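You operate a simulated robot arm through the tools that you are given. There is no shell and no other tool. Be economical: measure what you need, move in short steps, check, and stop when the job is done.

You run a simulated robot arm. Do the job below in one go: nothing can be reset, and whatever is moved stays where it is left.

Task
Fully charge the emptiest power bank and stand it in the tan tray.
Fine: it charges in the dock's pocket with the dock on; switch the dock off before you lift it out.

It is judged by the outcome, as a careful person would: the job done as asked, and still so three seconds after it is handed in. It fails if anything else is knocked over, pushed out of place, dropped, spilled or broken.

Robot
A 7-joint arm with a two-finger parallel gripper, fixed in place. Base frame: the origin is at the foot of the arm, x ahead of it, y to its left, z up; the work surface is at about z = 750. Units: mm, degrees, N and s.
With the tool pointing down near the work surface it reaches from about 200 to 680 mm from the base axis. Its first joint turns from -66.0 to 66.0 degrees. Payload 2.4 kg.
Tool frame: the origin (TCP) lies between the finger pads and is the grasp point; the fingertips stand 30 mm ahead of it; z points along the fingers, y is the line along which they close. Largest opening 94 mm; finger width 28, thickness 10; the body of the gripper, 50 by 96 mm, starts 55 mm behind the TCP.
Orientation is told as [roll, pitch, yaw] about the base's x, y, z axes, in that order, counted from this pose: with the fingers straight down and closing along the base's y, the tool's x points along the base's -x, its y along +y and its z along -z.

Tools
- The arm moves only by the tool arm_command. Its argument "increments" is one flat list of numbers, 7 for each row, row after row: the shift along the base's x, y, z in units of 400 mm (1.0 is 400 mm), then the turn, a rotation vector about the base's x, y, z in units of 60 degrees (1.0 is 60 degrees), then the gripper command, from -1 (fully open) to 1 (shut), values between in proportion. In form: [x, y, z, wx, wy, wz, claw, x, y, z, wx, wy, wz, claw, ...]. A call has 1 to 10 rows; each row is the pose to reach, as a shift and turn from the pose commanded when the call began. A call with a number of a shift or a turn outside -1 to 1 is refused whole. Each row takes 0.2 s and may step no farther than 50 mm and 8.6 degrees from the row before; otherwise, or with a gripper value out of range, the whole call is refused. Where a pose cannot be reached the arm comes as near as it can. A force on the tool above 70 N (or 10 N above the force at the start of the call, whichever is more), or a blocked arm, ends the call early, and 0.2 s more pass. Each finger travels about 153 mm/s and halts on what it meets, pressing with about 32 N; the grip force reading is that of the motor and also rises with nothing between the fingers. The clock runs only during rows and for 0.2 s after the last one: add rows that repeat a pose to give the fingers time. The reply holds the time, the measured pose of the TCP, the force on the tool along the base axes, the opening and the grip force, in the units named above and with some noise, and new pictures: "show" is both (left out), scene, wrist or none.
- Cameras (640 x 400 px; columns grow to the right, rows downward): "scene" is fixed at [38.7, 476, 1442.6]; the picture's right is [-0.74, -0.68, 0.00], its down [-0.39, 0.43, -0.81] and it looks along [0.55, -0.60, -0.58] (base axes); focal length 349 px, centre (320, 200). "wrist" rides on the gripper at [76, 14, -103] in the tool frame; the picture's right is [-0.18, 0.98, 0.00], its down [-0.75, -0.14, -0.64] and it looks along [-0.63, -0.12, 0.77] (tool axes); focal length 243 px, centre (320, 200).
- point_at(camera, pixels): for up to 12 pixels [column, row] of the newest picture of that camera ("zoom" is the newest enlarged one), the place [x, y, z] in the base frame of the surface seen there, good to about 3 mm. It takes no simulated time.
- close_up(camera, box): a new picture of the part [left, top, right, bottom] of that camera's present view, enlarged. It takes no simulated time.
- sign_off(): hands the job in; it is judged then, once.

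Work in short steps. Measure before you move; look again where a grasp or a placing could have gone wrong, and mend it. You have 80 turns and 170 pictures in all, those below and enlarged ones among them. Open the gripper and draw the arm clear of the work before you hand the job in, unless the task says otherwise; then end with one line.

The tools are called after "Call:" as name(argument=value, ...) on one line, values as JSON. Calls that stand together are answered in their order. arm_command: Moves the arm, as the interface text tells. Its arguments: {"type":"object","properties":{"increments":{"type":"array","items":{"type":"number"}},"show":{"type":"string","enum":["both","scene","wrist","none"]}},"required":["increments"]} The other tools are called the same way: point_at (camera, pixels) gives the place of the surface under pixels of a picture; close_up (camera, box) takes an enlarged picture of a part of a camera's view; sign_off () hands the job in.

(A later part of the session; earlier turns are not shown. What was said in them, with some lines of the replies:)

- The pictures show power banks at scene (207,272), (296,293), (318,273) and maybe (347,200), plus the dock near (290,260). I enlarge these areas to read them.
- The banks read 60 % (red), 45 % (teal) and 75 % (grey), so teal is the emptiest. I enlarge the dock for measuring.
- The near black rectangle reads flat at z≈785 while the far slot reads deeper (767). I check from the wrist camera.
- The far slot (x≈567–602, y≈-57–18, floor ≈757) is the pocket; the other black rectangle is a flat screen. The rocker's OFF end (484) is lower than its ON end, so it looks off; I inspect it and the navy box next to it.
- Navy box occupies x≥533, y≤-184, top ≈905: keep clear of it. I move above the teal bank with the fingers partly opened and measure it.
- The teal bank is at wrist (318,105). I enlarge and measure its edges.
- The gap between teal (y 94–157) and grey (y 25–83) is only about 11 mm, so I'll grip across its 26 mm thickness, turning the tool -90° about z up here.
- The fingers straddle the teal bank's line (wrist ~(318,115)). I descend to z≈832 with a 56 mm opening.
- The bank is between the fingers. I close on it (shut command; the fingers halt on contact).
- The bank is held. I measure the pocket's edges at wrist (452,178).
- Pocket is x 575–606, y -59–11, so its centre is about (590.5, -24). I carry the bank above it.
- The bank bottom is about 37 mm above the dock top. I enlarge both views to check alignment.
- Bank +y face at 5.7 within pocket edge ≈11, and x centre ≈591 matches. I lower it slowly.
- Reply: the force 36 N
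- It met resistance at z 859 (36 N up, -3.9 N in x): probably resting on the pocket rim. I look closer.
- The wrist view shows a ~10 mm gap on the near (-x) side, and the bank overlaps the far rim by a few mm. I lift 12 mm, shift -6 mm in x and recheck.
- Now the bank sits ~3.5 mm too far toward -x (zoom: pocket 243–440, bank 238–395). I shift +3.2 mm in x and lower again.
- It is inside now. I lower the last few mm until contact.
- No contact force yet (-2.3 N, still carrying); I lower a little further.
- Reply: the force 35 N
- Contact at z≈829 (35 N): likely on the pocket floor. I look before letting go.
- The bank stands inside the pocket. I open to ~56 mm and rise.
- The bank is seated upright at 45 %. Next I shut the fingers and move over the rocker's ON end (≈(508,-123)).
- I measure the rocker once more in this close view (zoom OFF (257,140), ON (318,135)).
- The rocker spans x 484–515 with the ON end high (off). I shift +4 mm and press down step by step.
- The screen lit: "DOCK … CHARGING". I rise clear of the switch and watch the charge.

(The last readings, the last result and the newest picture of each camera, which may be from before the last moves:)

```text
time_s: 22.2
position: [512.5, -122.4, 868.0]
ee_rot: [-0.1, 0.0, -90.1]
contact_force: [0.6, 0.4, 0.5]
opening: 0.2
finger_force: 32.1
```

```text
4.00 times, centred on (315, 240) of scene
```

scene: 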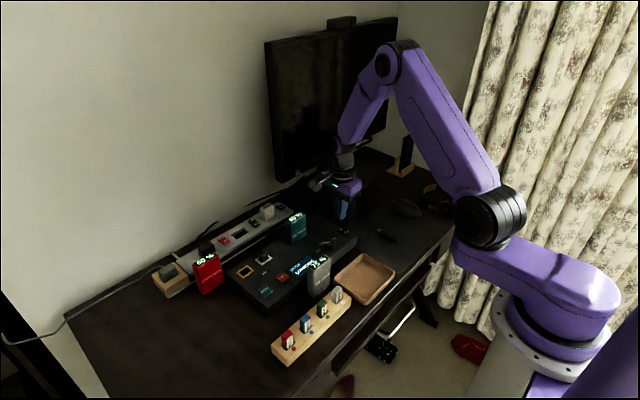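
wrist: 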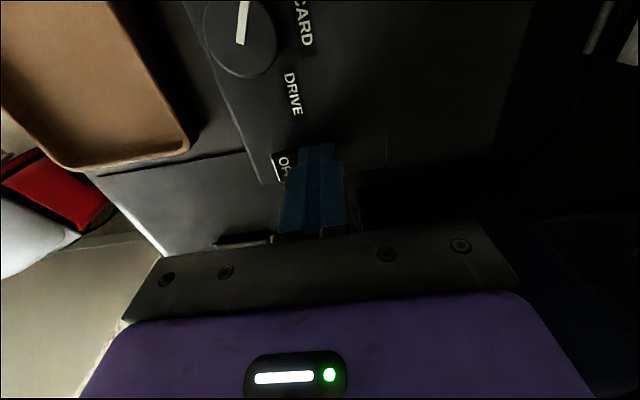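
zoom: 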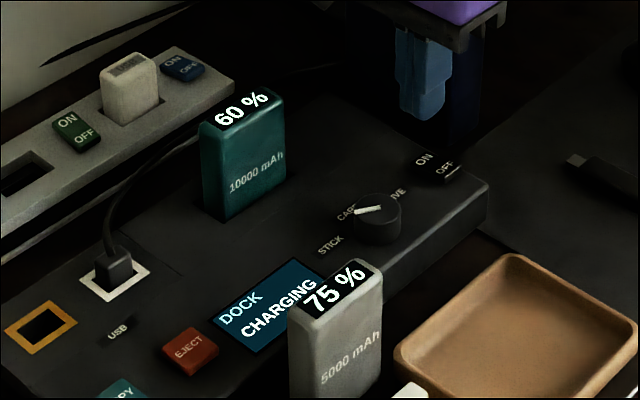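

It charges quickly (60 % already). I wait, moving over the OFF end (x≈486) meanwhile.

Call:
arm_command(increments=[-0.03, 0, 0, 0, 0, 0, 1, -0.066, 0, 0, 0, 0, 0, 1, -0.066, 0, 0, 0, 0, 0, 1, -0.066, 0, 0, 0, 0, 0, 1, -0.066, 0, 0, 0, 0, 0, 1, -0.066, 0, 0, 0, 0, 0, 1, -0.066, 0, 0, 0, 0, 0, 1, -0.066, 0, 0, 0, 0, 0, 1, -0.066, 0, 0, 0, 0, 0, 1, -0.066, 0, 0, 0, 0, 0, 1], show="none")

Call:
arm_command(increments=[0, 0, 0, 0, 0, 0, 1, 0, 0, 0, 0, 0, 0, 1, 0, 0, 0, 0, 0, 0, 1, 0, 0, 0, 0, 0, 0, 1, 0, 0, 0, 0, 0, 0, 1, 0, 0, 0, 0, 0, 0, 1, 0, 0, 0, 0, 0, 0, 1, 0, 0, 0, 0, 0, 0, 1, 0, 0, 0, 0, 0, 0, 1, 0, 0, 0, 0, 0, 0, 1])

Call:
close_up(camera="scene", box=[260, 190, 370, 290])

```text
time_s: 24.4
position: [487.3, -123.7, 867.4]
ee_rot: [0.0, 0.1, -90.0]
contact_force: [-0.1, -0.2, 0.8]
opening: 0.0
finger_force: 32.1
```

```text
time_s: 26.6
position: [486.2, -124.0, 868.0]
ee_rot: [0.0, -0.1, -90.1]
contact_force: [-0.5, -0.8, 0.1]
opening: 0.2
finger_force: 32.0
```

scene: 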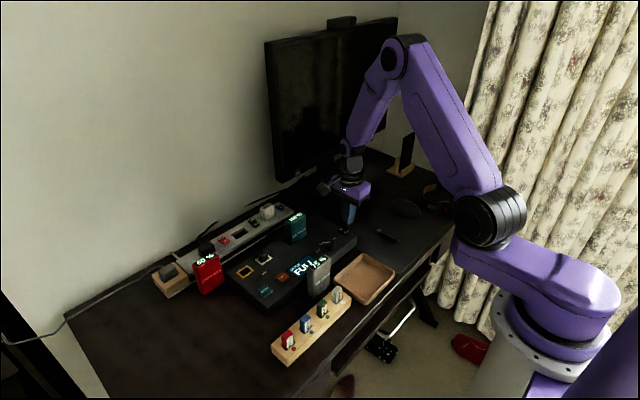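
wrist: 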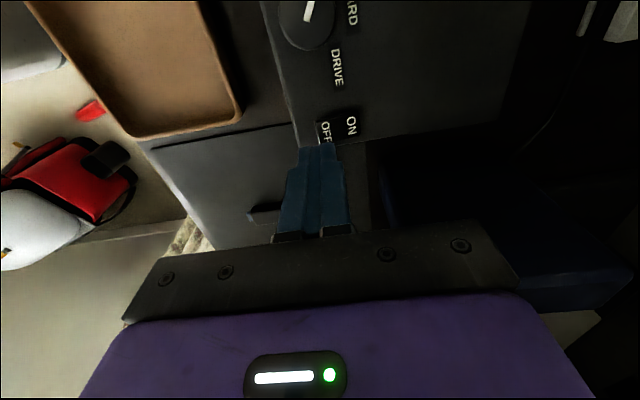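

```text
4.00 times, centred on (315, 240) of scene
```

zoom: 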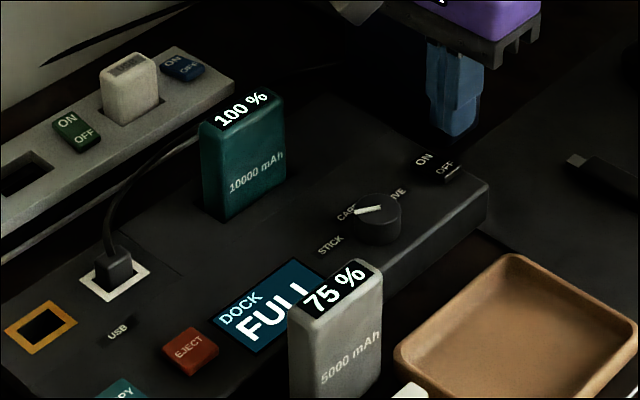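

The bank reads 100 % and the dock "FULL". I press the OFF end and rise again.

Call:
arm_command(increments=[0, 0, -0.05, 0, 0, 0, 1, 0, 0, -0.08, 0, 0, 0, 1, 0, 0, -0.09, 0, 0, 0, 1, 0, 0, -0.1, 0, 0, 0, 1, 0, 0, -0.106, 0, 0, 0, 1, 0, 0, -0.106, 0, 0, 0, 1], show="none")

Call:
arm_command(increments=[0, 0, 0.1, 0, 0, 0, 1, 0, 0, 0.2, 0, 0, 0, 1, 0, 0, 0.2, 0, 0, 0, 1], show="scene")

Call:
close_up(camera="scene", box=[260, 190, 370, 290])

```text
time_s: 28.0
position: [485.9, -122.6, 825.2]
ee_rot: [0.0, 0.1, -90.0]
contact_force: [-9.3, 2.8, 24.9]
opening: 0.1
finger_force: 31.7
```

```text
time_s: 28.8
position: [485.5, -124.1, 903.6]
ee_rot: [0.1, 0.0, -90.0]
contact_force: [0.7, 0.7, -0.3]
opening: 0.0
finger_force: 32.0
```

scene: 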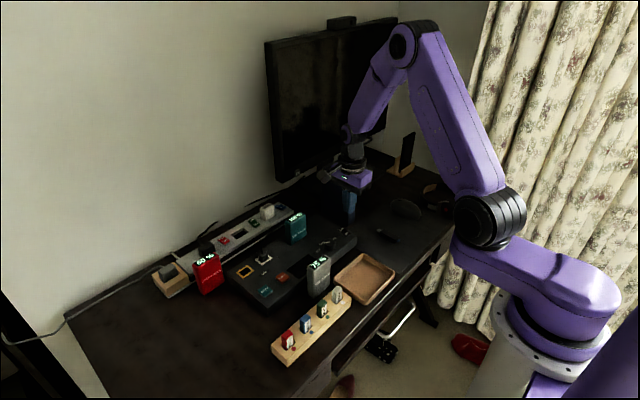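

```text
4.00 times, centred on (315, 240) of scene
```

zoom: 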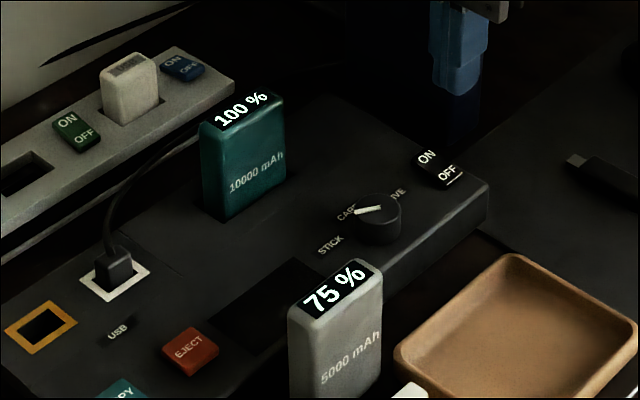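

The dock is off, bank at 100 %. I return over the bank with the fingers opened to 56 mm.

Call:
arm_command(increments=[0, 0, 0.11, 0, 0, 0, -0.2, 0.08, 0.08, 0.12, 0, 0, 0, -0.2, 0.16, 0.16, 0.12, 0, 0, 0, -0.2, 0.24, 0.23, 0.12, 0, 0, 0, -0.2, 0.26, 0.251, 0.12, 0, 0, 0, -0.2, 0.26, 0.251, 0.12, 0, 0, 0, -0.2], show="wrist")

Call:
point_at(camera="wrist", pixels=[[304, 100], [312, 145], [328, 90], [338, 145], [316, 60], [320, 120]])

```text
time_s: 30.2
position: [589.2, -19.7, 952.0]
ee_rot: [-0.1, 0.0, -90.1]
contact_force: [-0.6, 0.0, 0.4]
opening: 56.3
finger_force: 0.0
```

wrist: 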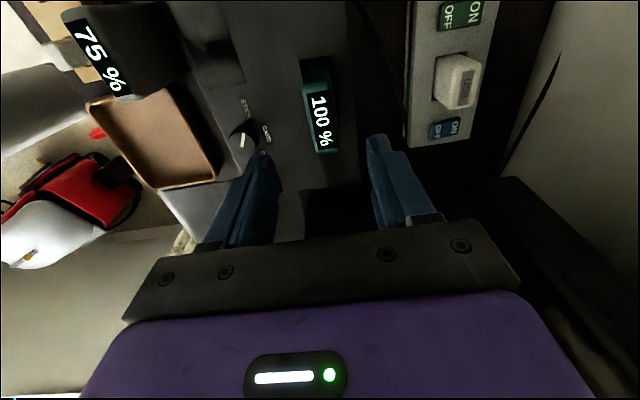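

```text
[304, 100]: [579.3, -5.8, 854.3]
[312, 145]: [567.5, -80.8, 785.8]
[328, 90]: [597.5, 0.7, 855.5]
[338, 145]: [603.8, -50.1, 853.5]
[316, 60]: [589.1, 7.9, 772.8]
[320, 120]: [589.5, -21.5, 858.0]
```

The bank is centred (≈(590,-23), top ≈856). I descend to z≈832, close, and lift straight up slowly.

Call:
arm_command(increments=[0, -0.006, -0.1, 0, 0, 0, -0.2, 0, -0.006, -0.2, 0, 0, 0, -0.2, 0, -0.006, -0.26, 0, 0, 0, -0.2, 0, -0.006, -0.3, 0, 0, 0, -0.2, 0, -0.006, -0.3, 0, 0, 0, 0.2, 0, -0.006, -0.3, 0, 0, 0, 0.6, 0, -0.006, -0.3, 0, 0, 0, 1, 0, -0.006, -0.3, 0, 0, 0, 1], show="none")

Call:
arm_command(increments=[0, 0, 0.02, 0, 0, 0, 1, 0, 0, 0.04, 0, 0, 0, 1, 0, 0, 0.06, 0, 0, 0, 1, 0, 0, 0.1, 0, 0, 0, 1, 0, 0, 0.2, 0, 0, 0, 1, 0, 0, 0.3, 0, 0, 0, 1, 0, 0, 0.3, 0, 0, 0, 1])

Call:
close_up(camera="scene", box=[240, 130, 400, 310])

```text
time_s: 32.0
position: [590.5, -24.2, 832.0]
ee_rot: [0.0, 0.0, -90.1]
contact_force: [0.6, -0.8, 0.1]
opening: 29.2
finger_force: 32.0
```

```text
time_s: 33.6
position: [590.3, -24.4, 952.5]
ee_rot: [0.0, 0.0, -89.9]
contact_force: [0.2, -0.1, -1.7]
opening: 29.0
finger_force: 31.8
```

scene: 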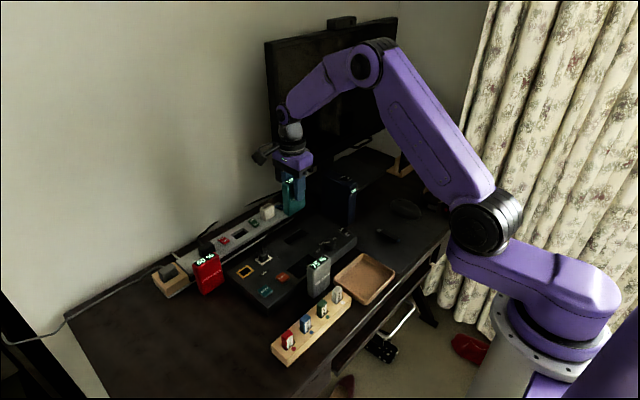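
wrist: 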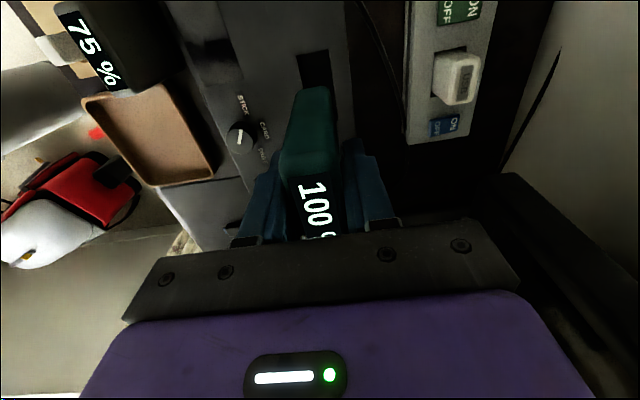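

```text
2.22 times, centred on (320, 220) of scene
```

zoom: 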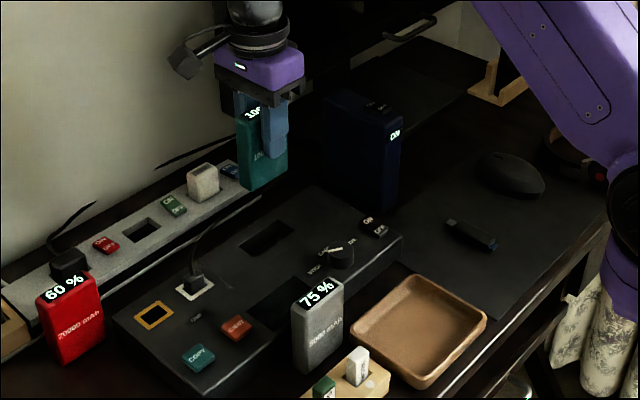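

The bank is lifted at 100 %. I carry it above the tray's centre (≈(367,-50)).

Call:
arm_command(increments=[-0.1, -0.01, 0, 0, 0, 0, 1, -0.2, -0.02, 0, 0, 0, 0, 1, -0.3, -0.035, 0, 0, 0, 0, 1, -0.4, -0.05, 0, 0, 0, 0, 1, -0.5, -0.065, 0, 0, 0, 0, 1, -0.5575, -0.065, 0, 0, 0, 0, 1, -0.5575, -0.065, -0.08, 0, 0, 0, 1, -0.5575, -0.065, -0.16, 0, 0, 0, 1, -0.5575, -0.065, -0.16, 0, 0, 0, 1])

Call:
close_up(camera="scene", box=[290, 190, 430, 320])

```text
time_s: 35.6
position: [367.0, -53.3, 887.5]
ee_rot: [0.0, 0.0, -90.1]
contact_force: [-0.6, -1.5, -2.1]
opening: 29.1
finger_force: 31.7
```

scene: 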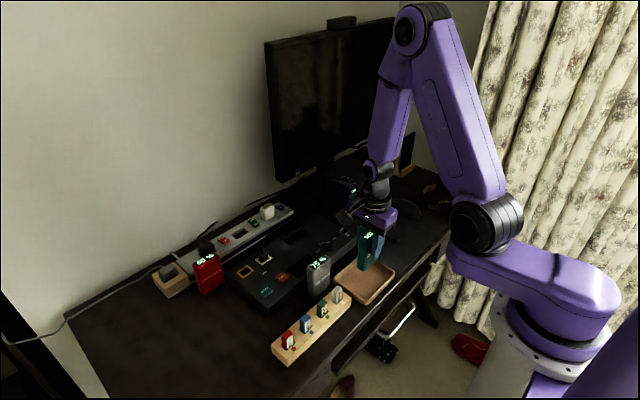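
wrist: 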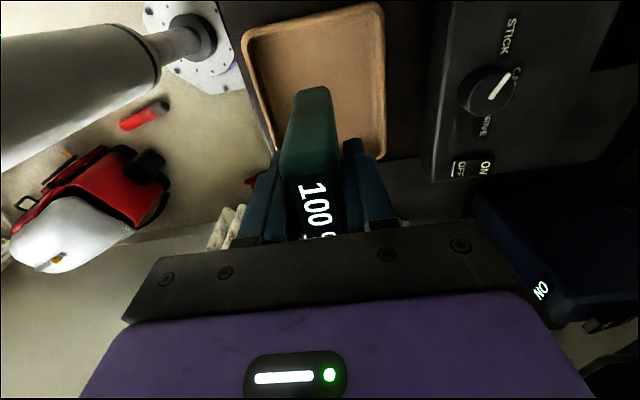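

```text
3.08 times, centred on (360, 255) of scene
```

zoom: 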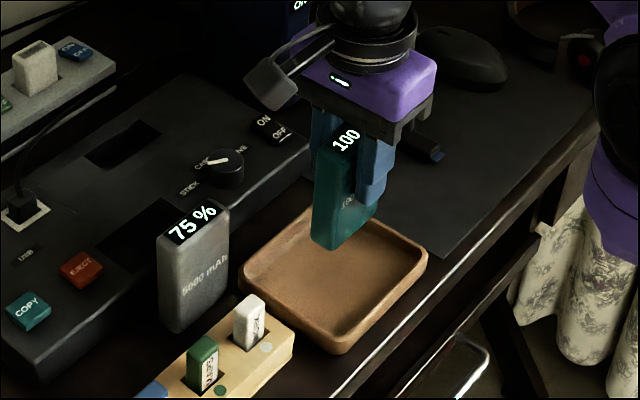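

I verify the tray's rim around this spot before lowering.

Call:
point_at(camera="wrist", pixels=[[248, 60], [384, 60], [310, 22], [378, 152], [265, 60], [370, 60], [362, 120], [315, 35], [310, 90], [330, 95]])

```text
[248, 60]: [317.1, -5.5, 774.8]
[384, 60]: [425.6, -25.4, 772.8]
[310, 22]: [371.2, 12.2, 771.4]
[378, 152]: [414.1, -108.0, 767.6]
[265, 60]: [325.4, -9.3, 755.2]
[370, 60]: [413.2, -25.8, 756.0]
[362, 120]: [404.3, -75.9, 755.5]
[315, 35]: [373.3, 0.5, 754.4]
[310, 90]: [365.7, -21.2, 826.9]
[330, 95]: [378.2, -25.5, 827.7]
```

The tray interior is x 325–413, y -102–2, floor ≈755; the bank is centred. I lower it gently until contact.

Call:
arm_command(increments=[0, 0.005, -0.06, 0, 0, 0, 1, 0, 0.005, -0.1, 0, 0, 0, 1, 0, 0.005, -0.115, 0, 0, 0, 1, 0, 0.005, -0.12, 0, 0, 0, 1, 0, 0.005, -0.125, 0, 0, 0, 1], show="none")

```text
time_s: 36.8
position: [367.8, -48.8, 838.8]
ee_rot: [0.0, 0.0, -90.2]
contact_force: [0.7, -0.6, -2.0]
opening: 29.1
finger_force: 31.5
```

Still carrying its weight (-2 N). I go down in 1 mm steps.

Call:
arm_command(increments=[0, 0, -0.0025, 0, 0, 0, 1, 0, 0, -0.005, 0, 0, 0, 1, 0, 0, -0.0075, 0, 0, 0, 1], show="none")

```text
time_s: 37.6
position: [367.1, -49.5, 836.4]
ee_rot: [0.0, 0.1, -89.9]
contact_force: [0.0, 0.2, -2.8]
opening: 29.0
finger_force: 32.0
```

Call:
arm_command(increments=[0, 0, -0.0025, 0, 0, 0, 1, 0, 0, -0.005, 0, 0, 0, 1, 0, 0, -0.0075, 0, 0, 0, 1])

Call:
close_up(camera="scene", box=[310, 210, 410, 310])

```text
time_s: 38.4
position: [366.3, -49.1, 832.5]
ee_rot: [0.0, 0.0, -90.0]
contact_force: [-0.3, -0.2, -2.0]
opening: 29.2
finger_force: 31.7
```

scene: 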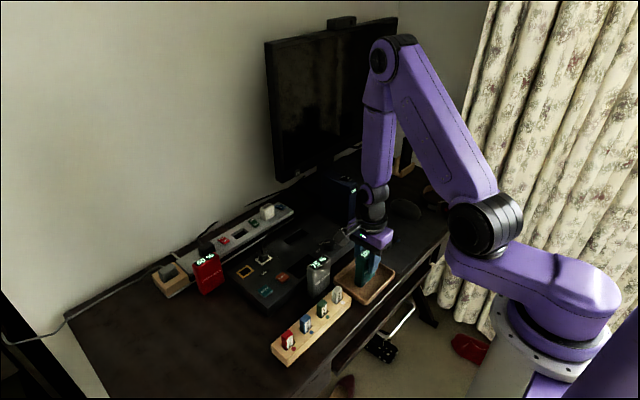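
wrist: 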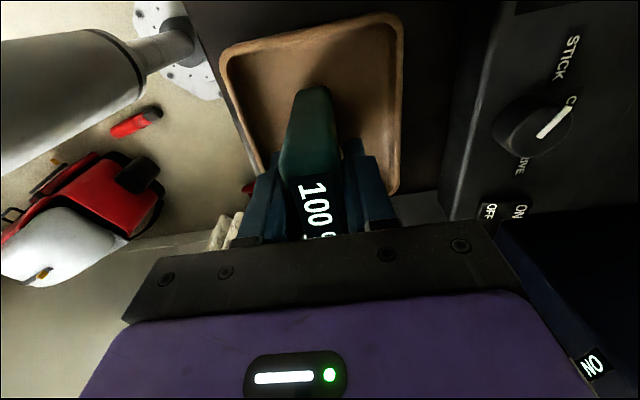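

```text
4.00 times, centred on (360, 260) of scene
```

zoom: 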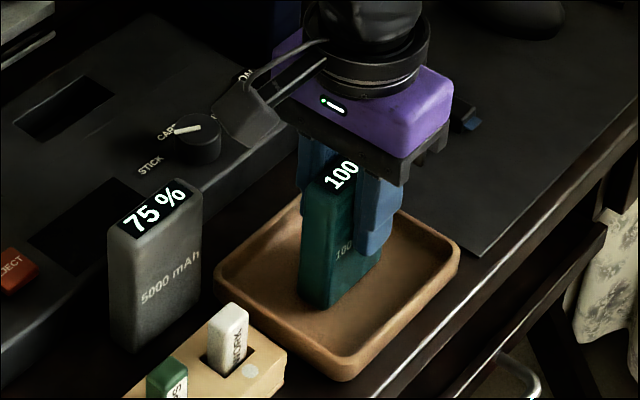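

Nearly there, with no contact yet. I continue in 1 mm steps.

Call:
arm_command(increments=[0, 0, -0.0025, 0, 0, 0, 1, 0, 0, -0.005, 0, 0, 0, 1, 0, 0, -0.0075, 0, 0, 0, 1], show="none")

```text
time_s: 39.2
position: [368.5, -50.0, 830.5]
ee_rot: [0.1, 0.1, -90.0]
contact_force: [0.7, -0.3, -1.8]
opening: 29.0
finger_force: 31.9
```

Call:
arm_command(increments=[0, 0, -0.0025, 0, 0, 0, 1, 0, 0, -0.005, 0, 0, 0, 1, 0, 0, -0.005, 0, 0, 0, 1], show="none")

```text
time_s: 40.0
position: [368.5, -48.7, 827.1]
ee_rot: [0.2, 0.0, -90.1]
contact_force: [-1.9, 2.4, 35.5]
opening: 29.4
finger_force: 31.9
```

Contact (35 N). I ease up ~1 mm, open to 60 mm and rise.

Call:
arm_command(increments=[0, 0, 0.003, 0, 0, 0, 1, 0, 0, 0.003, 0, 0, 0, 0.35, 0, 0, 0.003, 0, 0, 0, -0.2, 0, 0, 0.003, 0, 0, 0, -0.28, 0, 0, 0.06, 0, 0, 0, -0.28, 0, 0, 0.16, 0, 0, 0, -0.28, 0, 0, 0.28, 0, 0, 0, -0.28, 0, 0, 0.4, 0, 0, 0, -0.28, 0, 0, 0.5, 0, 0, 0, -0.28])

Call:
close_up(camera="scene", box=[240, 190, 420, 320])

```text
time_s: 42.0
position: [370.5, -51.5, 1029.5]
ee_rot: [0.0, 0.0, -90.0]
contact_force: [-0.1, 0.3, -0.4]
opening: 60.2
finger_force: 0.0
```

scene: 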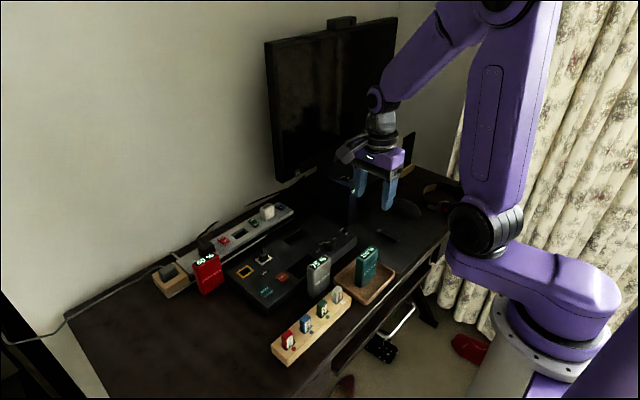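
wrist: 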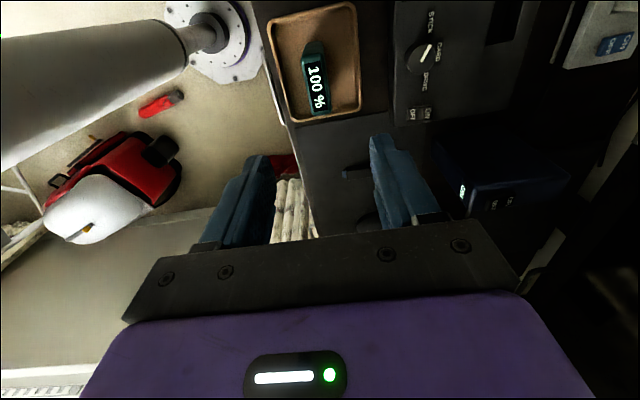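

```text
3.08 times, centred on (330, 255) of scene
```

zoom: 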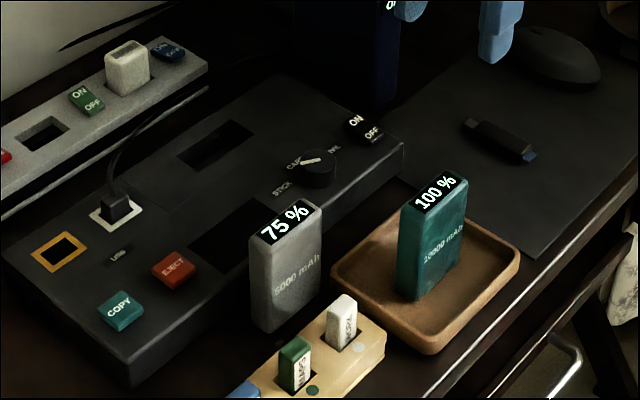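

The teal bank stands upright at 100 % in the tray, the dock is off, nothing else has moved, and the arm is clear with the gripper open. I hand the job in.

Call:
sign_off()

```text
The job is handed in.
```

I charged the emptiest power bank (teal, 45 % at the start) to 100 %, switched the dock off, and stood the bank upright in the tan tray.
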